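You operate a simulated robot arm through the tools that you are given. There is no shell and no other tool. Be economical: measure what you need, move in short steps, check, and stop when the job is done.

Carry out the task below with a simulated robot arm. There is one attempt and no reset: what you move stays moved.

Task
Put two of the corks from the sideboard top on the red frame there.

The check looks at the end state, three seconds after you hand in, the way a careful person would. Anything else that was tipped, shoved, dropped, spilled or broken makes it a failure.

Robot
A 7-joint arm with a two-finger parallel gripper, fixed in place. Base frame: the origin is at the foot of the arm, x ahead of it, y to its left, z up; the work surface is at about z = 0.8. Units: m, degrees, N and s.
With the tool pointing down near the work surface it reaches from about 0.3 to 0.7 m from the base axis. Its first joint turns from -66.0 to 66.0 degrees. Payload 1.57 kg.
The tool frame sits at the grasp point between the pads (the TCP): z along the fingers, y along the line on which they close. The tips reach 0.03 m beyond it. The gripper opens to 0.11 m. The fingers are 0.024 m wide and 0.012 m thick; the gripper's body (0.048 by 0.112 m) begins 0.078 m behind the TCP.
Orientation is that of the tool frame in the base frame, as a unit quaternion [w, x, y, z]. With the fingers straight down and closing along the base's y, the tool's x points along the base's -x, its y along +y and its z along -z.

Tools
- The arm moves only by the tool move_arm. Its argument "commands" is a list of rows, each a list of 6 numbers: the shift along the tool's x, y, z in units of 25 mm (1.0 is 25 mm), then the turn, a rotation vector about the tool's x, y, z in units of 5 degrees (1.0 is 5 degrees). In form: [[x, y, z, wx, wy, wz], ...]. A call has 1 to 12 rows; each row shifts and turns the commanded pose from where the row before left it, along the tool's axes as they then stand. "fingers" is the opening, from 0 (shut) to 1 (fully open), set as the call begins (left out, the last holds). A call with a number of a shift or a turn outside -1 to 1 is refused whole. A row lasts 0.2 s, in which the tool goes at most 0.05 m and 8.6 degrees; a call with a longer step from one row to the next is refused whole, and so is a gripper value outside its range. A pose out of reach is approached as far as the arm can. The call stops where the force on the tool passes 40 N (or 10 N more than at its start, if that is more) or the arm is blocked; 0.2 s more then pass. Each finger travels about 0.108 m/s and halts on what it meets, pressing with about 42 N; the grip force reading is that of the motor and also rises with nothing between the fingers. The clock runs only during rows and for 0.2 s after the last one: add rows that do not move to give the fingers time. It gives the time, the measured TCP pose, the force on the tool (base axes), the opening and the grip force at its end, in the units of the frame above (readings bear some noise).
- Cameras (640 x 400 px; columns grow to the right, rows downward): "scene" is fixed at [0.1547, -0.3943, 1.3895]; the picture's right is [0.84, -0.54, 0.00], its down [-0.38, -0.60, -0.71] and it looks along [0.38, 0.60, -0.71] (base axes); focal length 322 px, centre (320, 200). "wrist" rides on the gripper at [-0.036, 0, -0.08] in the tool frame; the picture's right is [0.00, -1.00, 0.00], its down [0.97, 0.00, -0.24] and it looks along [0.24, 0.00, 0.97] (tool axes); focal length 218 px, centre (320, 200).
- snapshot(camera): a new picture of that camera. It takes no simulated time.
- probe_pixels(camera, pixels): for up to 12 pixels [column, row] of the newest picture of that camera ("zoom" is the newest enlarged one), the place [x, y, z] in the base frame of the surface seen there, good to about 0.003 m. It takes no simulated time.
- close_up(camera, box): a new picture of the part [left, top, right, bottom] of that camera's present view, enlarged. It takes no simulated time.
- sign_off(): hands the job in; it is judged then, once.

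Keep the steps short. Do not move on a guess: measure, check each grasp and each placing, and mend mistakes. In all there are 60 turns and 30 pictures (those below and enlarged ones count). Leave the gripper open and the arm clear of the work at the hand-in unless told otherwise, and finish with a single line.

The tools are called after "Call:" by a JSON object that holds its "api" and its "payload". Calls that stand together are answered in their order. move_arm: Moves the arm, as the interface text tells. Its arguments: {"type":"object","properties":{"commands":{"type":"array"},"fingers":{"type":"number"}},"required":["commands"]} The other tools are called the same way: snapshot (camera) takes a picture; probe_pixels (camera, pixels) gives the place of the surface under pixels of a picture; close_up (camera, box) takes an enlarged picture of a part of a camera's view; sign_off () hands the job in.

At the start:

```text
clock: 0.0
ee_pos: [0.3567, 0.0722, 1.0458]
ee_rot: [0.0, -0.001, 1.0, 0.0]
contact_force: [-0.7, 0.7, -0.4]
gripper_width: 0.11
finger_force: 0.0
```

scene: 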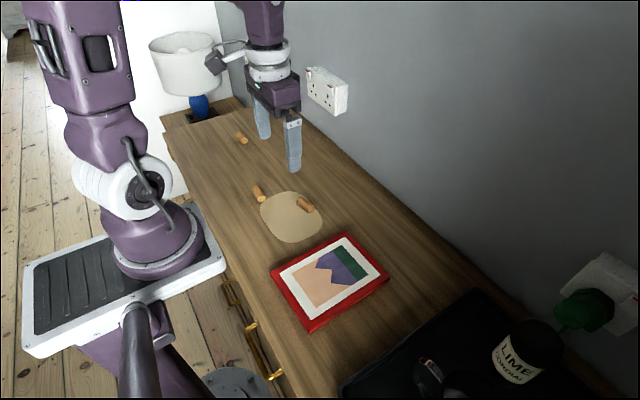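
wrist: 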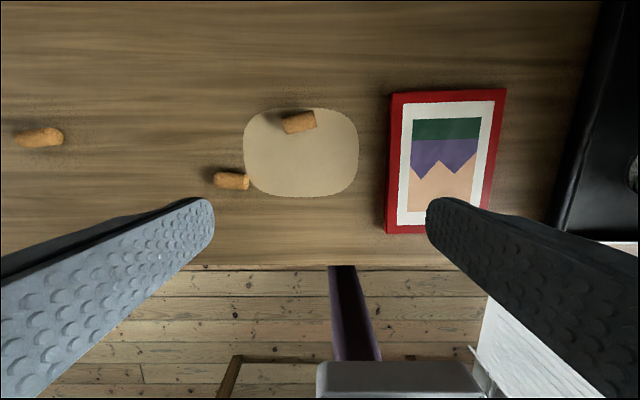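

I see three corks in the wrist picture, near (39,137), (231,181) and (299,122), and the red frame around (445,160). I'll measure these points first.

Call:
{"api": "close_up", "payload": {"camera": "wrist", "box": [200, 80, 520, 280]}}

Call:
{"api": "probe_pixels", "payload": {"camera": "wrist", "pixels": [[231, 181], [216, 178], [247, 184], [299, 122], [284, 125], [314, 118], [395, 160], [445, 160], [450, 95], [404, 228], [270, 170], [39, 137]]}}

Call:
{"api": "close_up", "payload": {"camera": "scene", "box": [220, 160, 412, 340]}}

```text
2.00 times, centred on (360, 180) of wrist
```

zoom: 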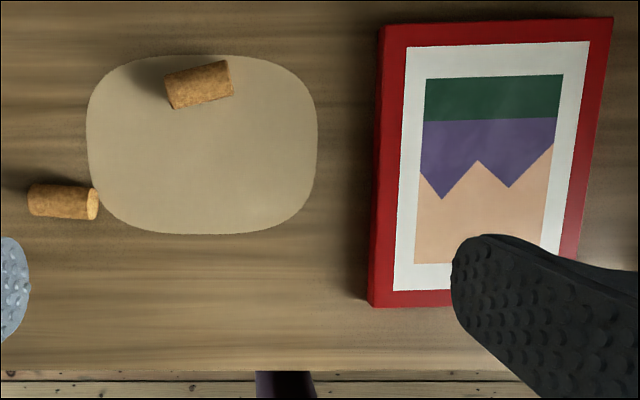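

```text
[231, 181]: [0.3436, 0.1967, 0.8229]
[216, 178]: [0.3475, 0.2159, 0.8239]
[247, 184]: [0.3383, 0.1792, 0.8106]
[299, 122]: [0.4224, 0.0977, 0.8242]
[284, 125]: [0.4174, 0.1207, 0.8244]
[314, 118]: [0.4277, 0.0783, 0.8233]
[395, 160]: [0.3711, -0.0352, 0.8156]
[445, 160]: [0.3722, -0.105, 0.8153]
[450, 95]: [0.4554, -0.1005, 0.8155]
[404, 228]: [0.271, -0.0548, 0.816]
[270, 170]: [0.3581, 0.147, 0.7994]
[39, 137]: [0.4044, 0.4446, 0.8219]
```

```text
2.22 times, centred on (316, 250) of scene
```

zoom: 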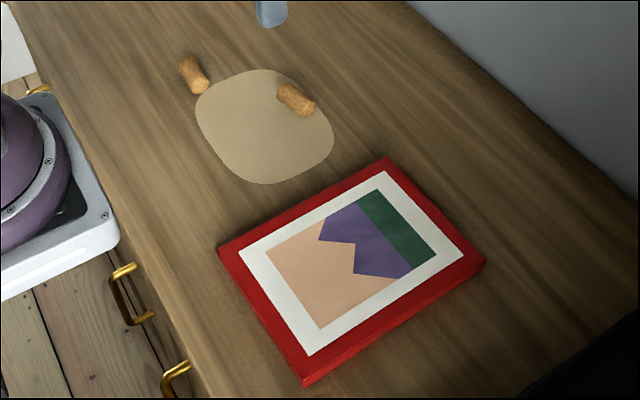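

Work top is at z≈0.80 and the frame top is flat at 0.8155. The corks are about 0.045 m long and 0.023 m thick. The mat cork is centred at about (0.4225, 0.099), its axis about 13.6° off y. I'll go above it, turn the tool to match, and look again.

Call:
{"api": "move_arm", "payload": {"commands": [[-0.44, 0.18, 0.84, 0, 0, 0], [-0.44, 0.18, 0.84, 0, 0, 0], [-0.44, 0.18, 0.84, 0, 0, 0], [-0.44, 0.18, 0.84, 0, 0, 0], [-0.44, 0.18, 0.84, 0, 0, 0], [-0.43, 0.17, 0.83, 0, 0, 0], [0, 0, 0, 0, 0, -0.9], [0, 0, 0, 0, 0, -0.9], [0, 0, 0, 0, 0, -0.9], [0, 0, 0, 0, 0, 0]], "fingers": 0.75}}

Call:
{"api": "snapshot", "payload": {"camera": "wrist"}}

```text
clock: 2.2
ee_pos: [0.4215, 0.0987, 0.9192]
ee_rot: [0.0, -0.118, 0.993, 0.0]
contact_force: [0.3, -0.7, -0.3]
gripper_width: 0.0826
finger_force: 0.0
```

```text
25 pictures are left
```

wrist: 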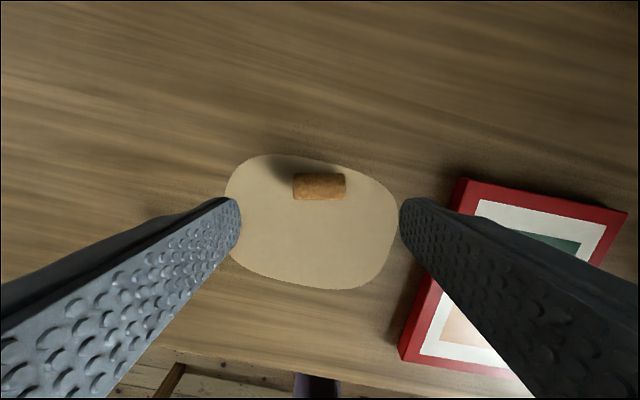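

The cork now lies level in the picture, centred near (320,186). I'll measure its ends, top and the mat beside it before going down.

Call:
{"api": "probe_pixels", "payload": {"camera": "wrist", "pixels": [[297, 184], [320, 184], [342, 184], [320, 176], [320, 196], [275, 195], [362, 195], [320, 225]]}}

```text
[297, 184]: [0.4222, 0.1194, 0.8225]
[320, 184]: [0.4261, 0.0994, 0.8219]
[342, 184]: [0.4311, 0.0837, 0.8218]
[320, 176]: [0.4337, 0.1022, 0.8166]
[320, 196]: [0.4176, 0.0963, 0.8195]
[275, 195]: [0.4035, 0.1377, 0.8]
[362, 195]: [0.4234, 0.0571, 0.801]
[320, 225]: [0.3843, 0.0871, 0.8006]
```

The cork centre is about (0.426, 0.100) and the mat is at 0.8005. I'll shift 4.5 mm and go down to TCP z≈0.834, so the tips sit about 4 mm above the mat.

Call:
{"api": "move_arm", "payload": {"commands": [[-0.18, 0, 0.5, 0, 0, 0], [0, 0, 0.7, 0, 0, 0], [0, 0, 0.7, 0, 0, 0], [0, 0, 0.7, 0, 0, 0], [0, 0, 0.5, 0, 0, 0], [0, 0, 0.3, 0, 0, 0], [0, 0, 0, 0, 0, 0]]}}

Call:
{"api": "snapshot", "payload": {"camera": "wrist"}}

```text
clock: 3.8
ee_pos: [0.4272, 0.0991, 0.835]
ee_rot: [0.0, -0.117, 0.993, 0.0]
contact_force: [-0.5, -0.2, 0.5]
gripper_width: 0.0825
finger_force: 0.1
```

```text
24 pictures are left
```

wrist: 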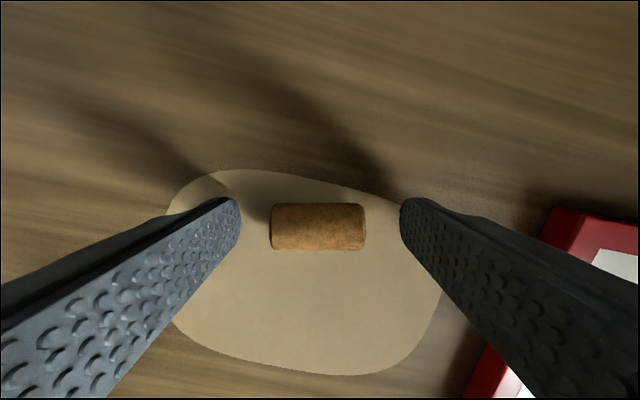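

The cork sits between the fingers at (318,226), about 2 mm toward the base from the finger line. I'll nudge by that and close.

Call:
{"api": "move_arm", "payload": {"commands": [[0.08, 0, 0, 0, 0, 0], [0, 0, 0, 0, 0, 0]]}}

Call:
{"api": "move_arm", "payload": {"commands": [[0, 0, 0, 0, 0, 0], [0, 0, 0, 0, 0, 0], [0, 0, 0, 0, 0, 0], [0, 0, 0, 0, 0, 0]], "fingers": 0.3}}

Call:
{"api": "snapshot", "payload": {"camera": "wrist"}}

```text
clock: 4.4
ee_pos: [0.4253, 0.0993, 0.8359]
ee_rot: [0.0, -0.118, 0.993, -0.001]
contact_force: [0.0, 0.1, 0.2]
gripper_width: 0.0827
finger_force: 0.2
```

```text
clock: 5.4
ee_pos: [0.4243, 0.0986, 0.8354]
ee_rot: [-0.001, -0.117, 0.993, 0.0]
contact_force: [-0.2, -0.1, 0.5]
gripper_width: 0.0398
finger_force: 41.9
```

```text
23 pictures are left
```

wrist: 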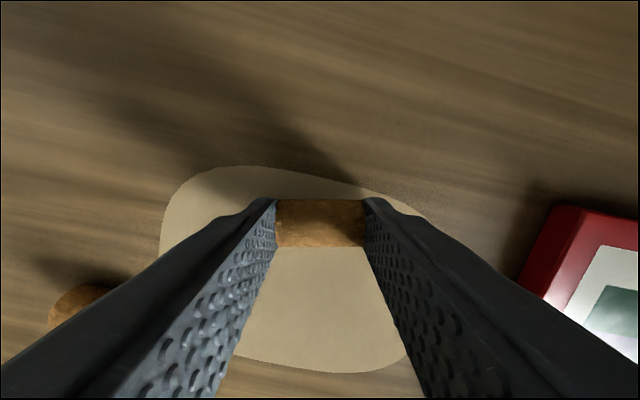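

The grip stopped at 0.0398 m with 42 N, so the cork is held by its ends. I'll lift it 75 mm and check.

Call:
{"api": "move_arm", "payload": {"commands": [[0, 0, -0.5, 0, 0, 0], [0, 0, -0.8, 0, 0, 0], [0, 0, -0.9, 0, 0, 0], [0, 0, -0.8, 0, 0, 0], [0, 0, 0, 0, 0, 0.9], [0, 0, 0, 0, 0, 0.9], [0, 0, 0, 0, 0, 0.9], [0, 0, 0, 0, 0, 0]]}}

Call:
{"api": "snapshot", "payload": {"camera": "wrist"}}

```text
clock: 7.2
ee_pos: [0.425, 0.0993, 0.9094]
ee_rot: [0.0, 0.0, 1.0, 0.0]
contact_force: [-0.4, -0.3, 0.4]
gripper_width: 0.0399
finger_force: 41.8
```

```text
22 pictures are left
```

wrist: 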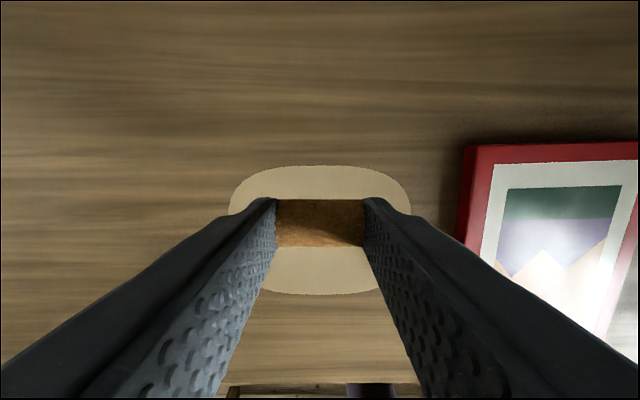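

The cork is held firmly. Now I'll carry it over the frame to about (0.405, -0.105).

Call:
{"api": "move_arm", "payload": {"commands": [[0.08, -0.8, 0, 0, 0, 0], [0.08, -0.82, 0, 0, 0, 0], [0.08, -0.82, 0, 0, 0, 0], [0.08, -0.82, 0, 0, 0, 0], [0.08, -0.82, 0, 0, 0, 0], [0.08, -0.82, 0, 0, 0, 0], [0.08, -0.82, 0, 0, 0, 0], [0.08, -0.82, 0, 0, 0, 0], [0.08, -0.82, 0, 0, 0, 0], [0.08, -0.8, 0, 0, 0, 0], [0, 0, 0, 0, 0, 0]]}}

Call:
{"api": "snapshot", "payload": {"camera": "wrist"}}

Call:
{"api": "snapshot", "payload": {"camera": "scene"}}

```text
clock: 9.6
ee_pos: [0.4048, -0.1041, 0.9097]
ee_rot: [0.0, 0.0, 1.0, 0.0]
contact_force: [-0.5, 0.5, -0.2]
gripper_width: 0.0401
finger_force: 42.0
```

```text
21 pictures are left
```

wrist: 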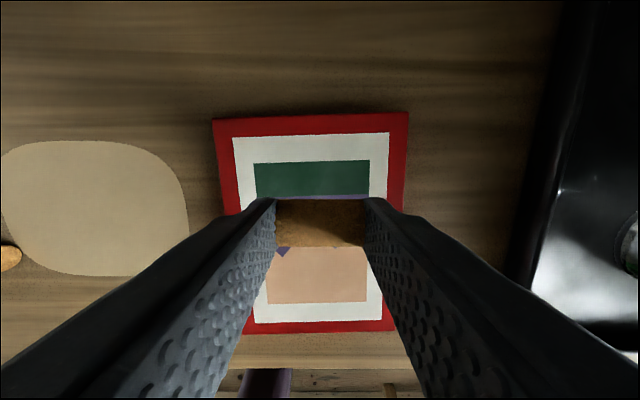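

```text
20 pictures are left
```

scene: 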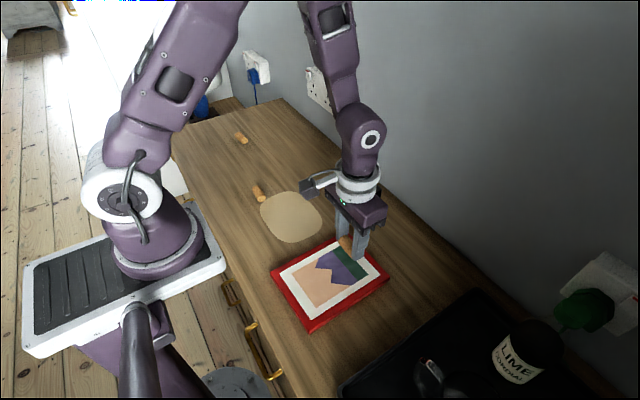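

I'm centred over the frame. I'll measure the picture surface below and its side edges to set the height.

Call:
{"api": "probe_pixels", "payload": {"camera": "wrist", "pixels": [[320, 180], [310, 260], [312, 290], [225, 170], [400, 170], [312, 126], [320, 326], [242, 170], [380, 170]]}}

```text
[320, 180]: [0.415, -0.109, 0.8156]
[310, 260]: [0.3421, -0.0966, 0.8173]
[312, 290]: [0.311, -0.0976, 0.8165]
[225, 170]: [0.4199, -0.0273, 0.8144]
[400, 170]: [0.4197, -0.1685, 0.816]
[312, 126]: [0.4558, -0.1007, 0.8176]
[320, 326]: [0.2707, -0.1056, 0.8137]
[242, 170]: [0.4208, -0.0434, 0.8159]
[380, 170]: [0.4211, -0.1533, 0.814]
```

The surface is flat at ≈0.8157 m, so the cork should touch at TCP z≈0.851. I'll go down to about 0.853, then take 1 mm steps and watch the force.

Call:
{"api": "move_arm", "payload": {"commands": [[0, 0, 0.7, 0, 0, 0], [0, 0, 0.7, 0, 0, 0], [0, 0, 0.5, 0, 0, 0], [0, 0, 0.36, 0, 0, 0], [0, 0, 0, 0, 0, 0]]}}

Call:
{"api": "move_arm", "payload": {"commands": [[0, 0, 0.04, 0, 0, 0], [0, 0, 0, 0, 0, 0]]}}

Call:
{"api": "snapshot", "payload": {"camera": "wrist"}}

```text
clock: 10.8
ee_pos: [0.4039, -0.1041, 0.8533]
ee_rot: [0.001, 0.0, 1.0, 0.001]
contact_force: [0.1, -0.3, -0.9]
gripper_width: 0.0394
finger_force: 42.3
```

```text
clock: 11.4
ee_pos: [0.4044, -0.1052, 0.8522]
ee_rot: [0.001, 0.001, 1.0, 0.0]
contact_force: [0.0, -1.0, -0.3]
gripper_width: 0.0396
finger_force: 41.7
```

```text
19 pictures are left
```

wrist: 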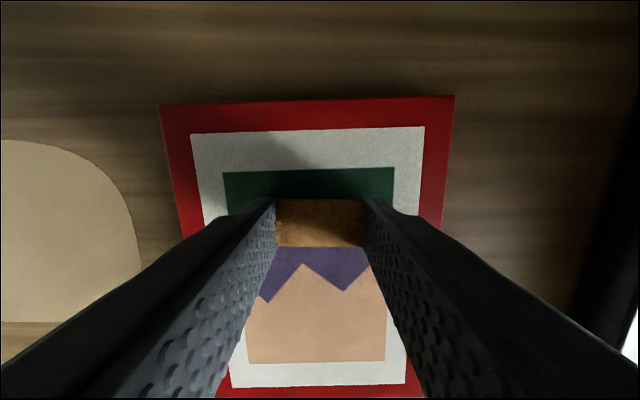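

No contact yet at 0.8522. I'll keep feeling down in small steps.

Call:
{"api": "move_arm", "payload": {"commands": [[0, 0, 0.04, 0, 0, 0], [0, 0, 0, 0, 0, 0]]}}

Call:
{"api": "move_arm", "payload": {"commands": [[0, 0, 0.03, 0, 0, 0], [0, 0, 0, 0, 0, 0]]}}

```text
clock: 12.0
ee_pos: [0.4052, -0.1033, 0.851]
ee_rot: [0.0, 0.0, 1.0, 0.0]
contact_force: [0.3, -0.4, -0.1]
gripper_width: 0.0397
finger_force: 42.0
```

```text
clock: 12.6
ee_pos: [0.4053, -0.1051, 0.8508]
ee_rot: [0.0, -0.001, 1.0, 0.0]
contact_force: [-0.8, 0.1, 1.8]
gripper_width: 0.0394
finger_force: 42.1
```

The force has risen to 1.8 N, so the cork is touching. I'll open slightly to 0.066 m and look.

Call:
{"api": "move_arm", "payload": {"commands": [[0, 0, 0, 0, 0, 0], [0, 0, 0, 0, 0, 0], [0, 0, 0, 0, 0, 0]], "fingers": 0.6}}

Call:
{"api": "snapshot", "payload": {"camera": "wrist"}}

```text
clock: 13.4
ee_pos: [0.4045, -0.1045, 0.8503]
ee_rot: [0.0, -0.001, 1.0, 0.0]
contact_force: [0.4, -0.2, -0.7]
gripper_width: 0.0661
finger_force: 0.1
```

```text
18 pictures are left
```

wrist: 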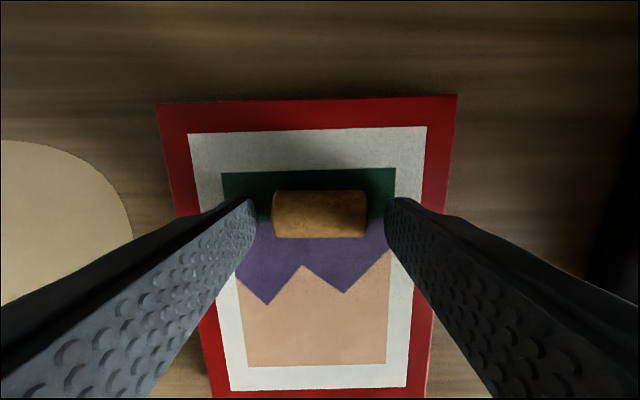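

The cork is free; it shifted about 10 rows in the picture (centre now near row 214). I'll rise straight up 75 mm and check that it has come to rest.

Call:
{"api": "move_arm", "payload": {"commands": [[0, 0, -0.4, 0, 0, 0], [0, 0, -0.8, 0, 0, 0], [0, 0, -0.9, 0, 0, 0], [0, 0, -0.9, 0, 0, 0], [0, 0, 0, 0, 0, 0]]}}

Call:
{"api": "snapshot", "payload": {"camera": "wrist"}}

Call:
{"api": "probe_pixels", "payload": {"camera": "wrist", "pixels": [[319, 176], [319, 180], [319, 184], [310, 184], [330, 184]]}}

```text
clock: 14.6
ee_pos: [0.405, -0.1045, 0.9258]
ee_rot: [0.0, 0.0, 1.0, 0.0]
contact_force: [-0.8, -0.1, 0.0]
gripper_width: 0.0659
finger_force: 0.0
```

```text
17 pictures are left
```

wrist: 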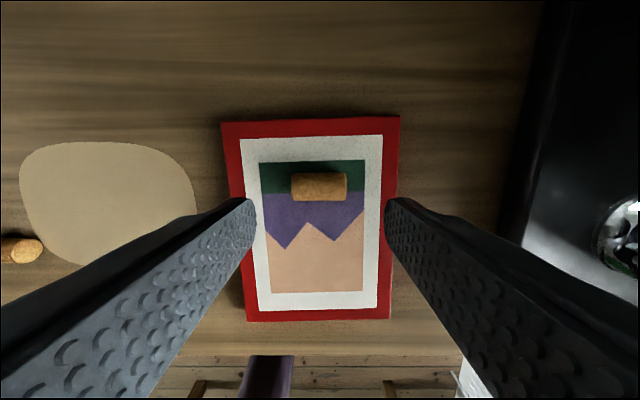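

```text
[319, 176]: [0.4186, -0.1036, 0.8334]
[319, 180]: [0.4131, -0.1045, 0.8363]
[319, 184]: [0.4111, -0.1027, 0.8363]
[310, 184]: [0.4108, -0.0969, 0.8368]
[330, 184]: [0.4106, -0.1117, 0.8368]
```

The first cork lies on the frame at about (0.411, -0.104), top 0.836. Next I'll go above the cork at about (0.344, 0.197).

Call:
{"api": "move_arm", "payload": {"commands": [[0.2, 1, 0, 0, 0, 0], [0.2, 1, 0, 0, 0, 0], [0.2, 1, 0, 0, 0, 0], [0.2, 1, 0, 0, 0, 0], [0.2, 1, 0, 0, 0, 0], [0.2, 1, 0, 0, 0, 0], [0.2, 1, 0, 0, 0, 0], [0.2, 1, 0, 0, 0, 0], [0.2, 1, 0, 0, 0, 0], [0.2, 1, 0, 0, 0, 0], [0.2, 1, 0, 0, 0, 0], [0.2, 1, 0, 0, 0, 0]], "fingers": 0.75}}

Call:
{"api": "snapshot", "payload": {"camera": "wrist"}}

```text
clock: 17.2
ee_pos: [0.3438, 0.1969, 0.9252]
ee_rot: [0.0, 0.0, 1.0, 0.0]
contact_force: [0.7, 0.8, 0.1]
gripper_width: 0.0823
finger_force: 0.0
```

```text
16 pictures are left
```

wrist: 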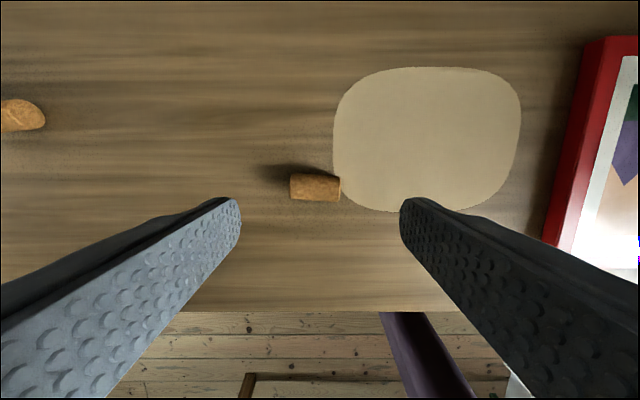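

The cork is at about (315,187), tilted a few degrees. I'll enlarge to measure its angle.

Call:
{"api": "close_up", "payload": {"camera": "wrist", "box": [275, 162, 355, 212]}}

Call:
{"api": "probe_pixels", "payload": {"camera": "wrist", "pixels": [[293, 184], [303, 184], [315, 185], [327, 187], [337, 188], [315, 176], [315, 196], [275, 195], [370, 195]]}}

```text
8.00 times, centred on (315, 187) of wrist
```

zoom: 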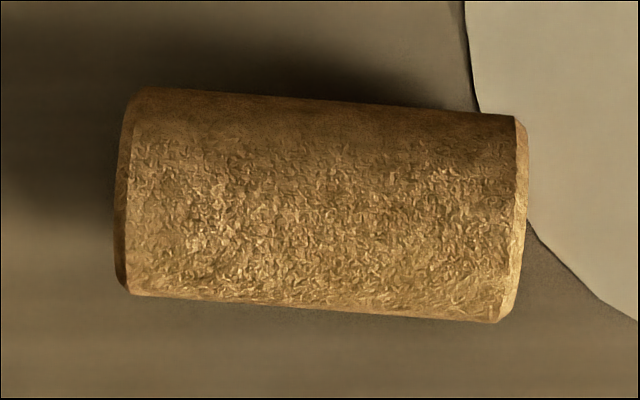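

```text
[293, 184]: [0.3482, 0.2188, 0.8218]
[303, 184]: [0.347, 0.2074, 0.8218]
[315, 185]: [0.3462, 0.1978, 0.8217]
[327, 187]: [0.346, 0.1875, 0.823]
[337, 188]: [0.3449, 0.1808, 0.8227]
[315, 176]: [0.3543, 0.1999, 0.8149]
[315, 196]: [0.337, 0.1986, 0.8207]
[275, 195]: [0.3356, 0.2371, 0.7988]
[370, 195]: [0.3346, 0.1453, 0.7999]
```

The tilt is 4.4° and the centre about (0.3455, 0.199). I'll turn, shift and go down to TCP z≈0.8345.

Call:
{"api": "move_arm", "payload": {"commands": [[-0.07, 0.08, 0.3, 0, 0, 0], [0, 0, 0, 0, 0, 0.88], [0, 0, 0.8, 0, 0, 0], [0, 0, 0.8, 0, 0, 0], [0, 0, 0.8, 0, 0, 0], [0, 0, 0.6, 0, 0, 0], [0, 0, 0.32, 0, 0, 0], [0, 0, 0, 0, 0, 0]]}}

Call:
{"api": "snapshot", "payload": {"camera": "wrist"}}

```text
clock: 19.0
ee_pos: [0.3457, 0.1983, 0.8347]
ee_rot: [0.0, 0.038, 0.999, 0.0]
contact_force: [0.4, -0.1, 0.0]
gripper_width: 0.0827
finger_force: 0.1
```

```text
14 pictures are left
```

wrist: 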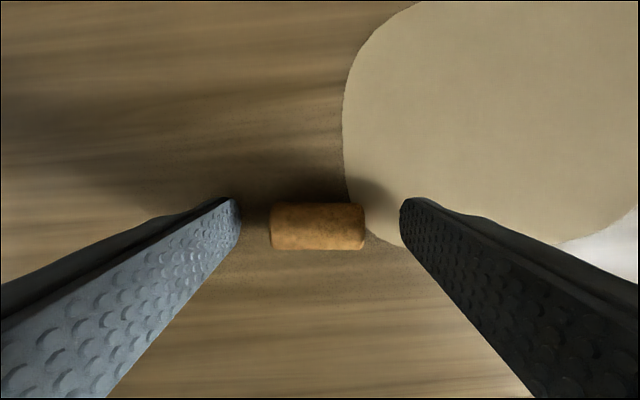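

Level and centred; the cork is about 3 mm toward the base from the finger line again (row 226). I'll nudge and close.

Call:
{"api": "move_arm", "payload": {"commands": [[0.13, 0, 0, 0, 0, 0], [0, 0, 0, 0, 0, 0]]}}

Call:
{"api": "move_arm", "payload": {"commands": [[0, 0, 0, 0, 0, 0], [0, 0, 0, 0, 0, 0], [0, 0, 0, 0, 0, 0], [0, 0, 0, 0, 0, 0]], "fingers": 0.3}}

Call:
{"api": "move_arm", "payload": {"commands": [[0, 0, -0.5, 0, 0, 0], [0, 0, -0.8, 0, 0, 0], [0, 0, -0.9, 0, 0, 0], [0, 0, -0.9, 0, 0, 0], [0, 0, -0.5, 0, 0, 0], [0, 0, 0, 0, 0, -0.88], [0, 0, 0, 0, 0, 0]]}}

Call:
{"api": "snapshot", "payload": {"camera": "wrist"}}

```text
clock: 19.6
ee_pos: [0.342, 0.1993, 0.8357]
ee_rot: [0.0, 0.039, 0.999, 0.0]
contact_force: [0.2, -0.3, 0.4]
gripper_width: 0.0823
finger_force: 0.0
```

```text
clock: 20.6
ee_pos: [0.3432, 0.1981, 0.835]
ee_rot: [-0.001, 0.038, 0.999, 0.0]
contact_force: [-0.2, -0.6, 0.3]
gripper_width: 0.0397
finger_force: 42.3
```

```text
clock: 22.2
ee_pos: [0.3425, 0.1972, 0.9251]
ee_rot: [0.001, 0.0, 1.0, 0.0]
contact_force: [-0.5, 0.0, 0.4]
gripper_width: 0.0396
finger_force: 42.1
```

```text
13 pictures are left
```

wrist: 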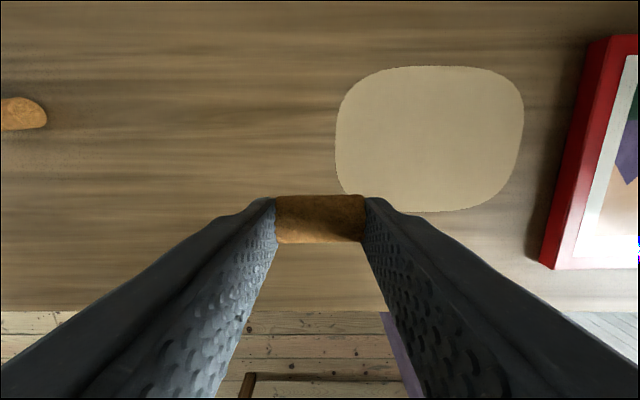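

The second cork is held (0.0396 m). I'll carry it to about (0.335, -0.103), 75 mm from the first.

Call:
{"api": "move_arm", "payload": {"commands": [[0.025, -1, 0, 0, 0, 0], [0.025, -1, 0, 0, 0, 0], [0.025, -1, 0, 0, 0, 0], [0.025, -1, 0, 0, 0, 0], [0.025, -1, 0, 0, 0, 0], [0.025, -1, 0, 0, 0, 0], [0.025, -1, 0, 0, 0, 0], [0.025, -1, 0, 0, 0, 0], [0.025, -1, 0, 0, 0, 0], [0.025, -1, 0, 0, 0, 0], [0.025, -1, 0, 0, 0, 0], [0.025, -1, 0, 0, 0, 0]]}}

Call:
{"api": "snapshot", "payload": {"camera": "wrist"}}

```text
clock: 24.8
ee_pos: [0.3359, -0.1021, 0.9253]
ee_rot: [0.0, 0.0, 1.0, 0.0]
contact_force: [0.0, 0.5, -0.4]
gripper_width: 0.0396
finger_force: 41.4
```

```text
12 pictures are left
```

wrist: 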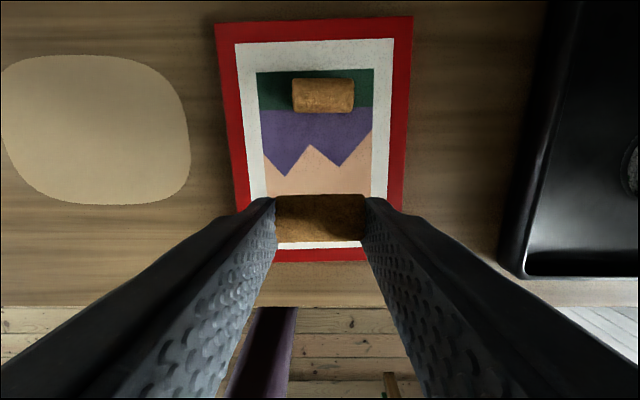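

First cork is still at rest at (322,95). I'll lower to ≈0.852 and then feel for contact.

Call:
{"api": "move_arm", "payload": {"commands": [[0, 0, 0.8, 0, 0, 0], [0, 0, 0.8, 0, 0, 0], [0, 0, 0.7, 0, 0, 0], [0, 0, 0.4, 0, 0, 0], [0, 0, 0.22, 0, 0, 0], [0, 0, 0, 0, 0, 0]]}}

Call:
{"api": "move_arm", "payload": {"commands": [[0, 0, 0.03, 0, 0, 0], [0, 0, 0, 0, 0, 0]]}}

```text
clock: 26.2
ee_pos: [0.3367, -0.1021, 0.8517]
ee_rot: [0.0, 0.001, 1.0, 0.0]
contact_force: [0.1, -0.7, -0.1]
gripper_width: 0.04
finger_force: 41.5
```

```text
clock: 26.8
ee_pos: [0.3354, -0.1017, 0.8518]
ee_rot: [-0.001, 0.0, 1.0, 0.0]
contact_force: [0.3, 0.9, 2.3]
gripper_width: 0.0398
finger_force: 42.1
```

The upward force is now 2.3 N, so it touches. I'll open gently and look.

Call:
{"api": "move_arm", "payload": {"commands": [[0, 0, 0, 0, 0, 0], [0, 0, 0, 0, 0, 0], [0, 0, 0, 0, 0, 0]], "fingers": 0.6}}

Call:
{"api": "snapshot", "payload": {"camera": "wrist"}}

```text
clock: 27.6
ee_pos: [0.3364, -0.1019, 0.8515]
ee_rot: [-0.001, 0.0, 1.0, 0.0]
contact_force: [0.1, 0.9, -0.6]
gripper_width: 0.0659
finger_force: 0.0
```

```text
11 pictures are left
```

wrist: 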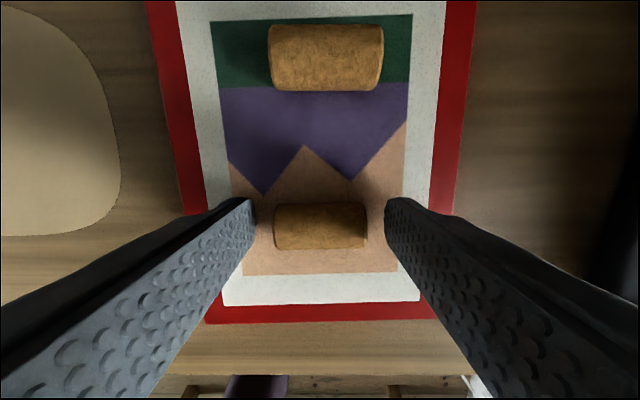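

The second cork lies free on the picture at (320,226). I'll rise straight up about 100 mm, open fully, and check from both cameras.

Call:
{"api": "move_arm", "payload": {"commands": [[0, 0, -0.4, 0, 0, 0], [0, 0, -0.8, 0, 0, 0], [0, 0, -0.9, 0, 0, 0], [0, 0, -0.9, 0, 0, 0], [0, 0, -1, 0, 0, 0], [0, 0, -1, 0, 0, 0], [0, 0, -1, 0, 0, 0], [0, 0, 0, 0, 0, 0]]}}

Call:
{"api": "move_arm", "payload": {"commands": [[0, 0.8, -0.5, 0, 0, 0], [0, 0.9, 0, 0, 0, 0], [0, 0.9, 0, 0, 0, 0], [0, 0.9, 0, 0, 0, 0], [0, 0.9, 0, 0, 0, 0], [0, 0.9, 0, 0, 0, 0], [0, 0.9, 0, 0, 0, 0], [0, 0, 0, 0, 0, 0]], "fingers": 1}}

Call:
{"api": "snapshot", "payload": {"camera": "wrist"}}

Call:
{"api": "snapshot", "payload": {"camera": "scene"}}

```text
clock: 29.4
ee_pos: [0.3356, -0.1023, 1.0027]
ee_rot: [-0.001, 0.0, 1.0, 0.0]
contact_force: [0.0, -0.3, 0.3]
gripper_width: 0.0657
finger_force: 0.1
```

```text
clock: 31.2
ee_pos: [0.335, 0.0551, 1.0144]
ee_rot: [0.0, -0.001, 1.0, 0.0]
contact_force: [0.5, 0.1, 0.1]
gripper_width: 0.11
finger_force: 0.0
```

```text
10 pictures are left
```

wrist: 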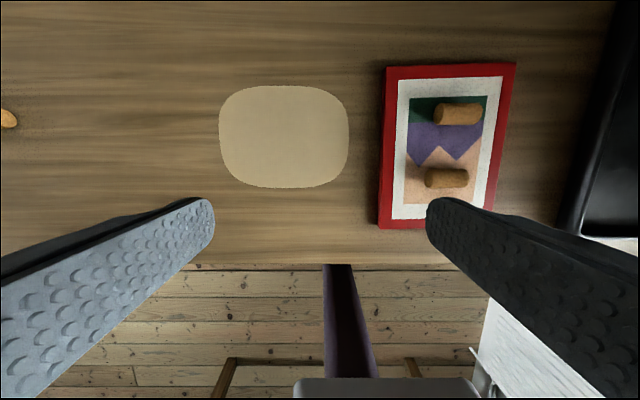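

```text
9 pictures are left
```

scene: 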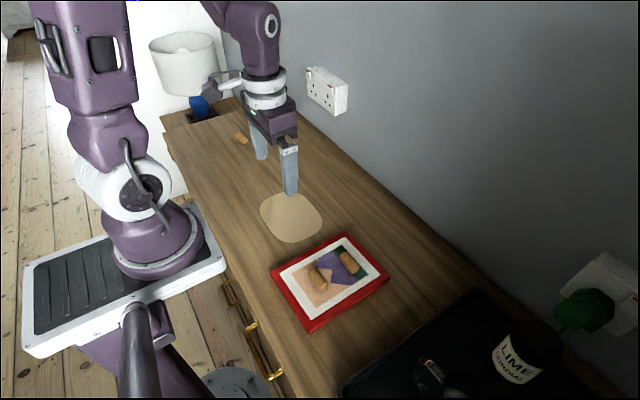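

Both corks rest on the frame, at (458,113) and (446,178) in the wrist picture. The third cork, mat and frame haven't moved, the gripper is open and the arm is clear. I'm handing in.

Call:
{"api": "sign_off", "payload": {}}

```text
The job is handed in.
```

Two corks are lying at rest on the red frame, nothing else was disturbed, and the job is handed in.
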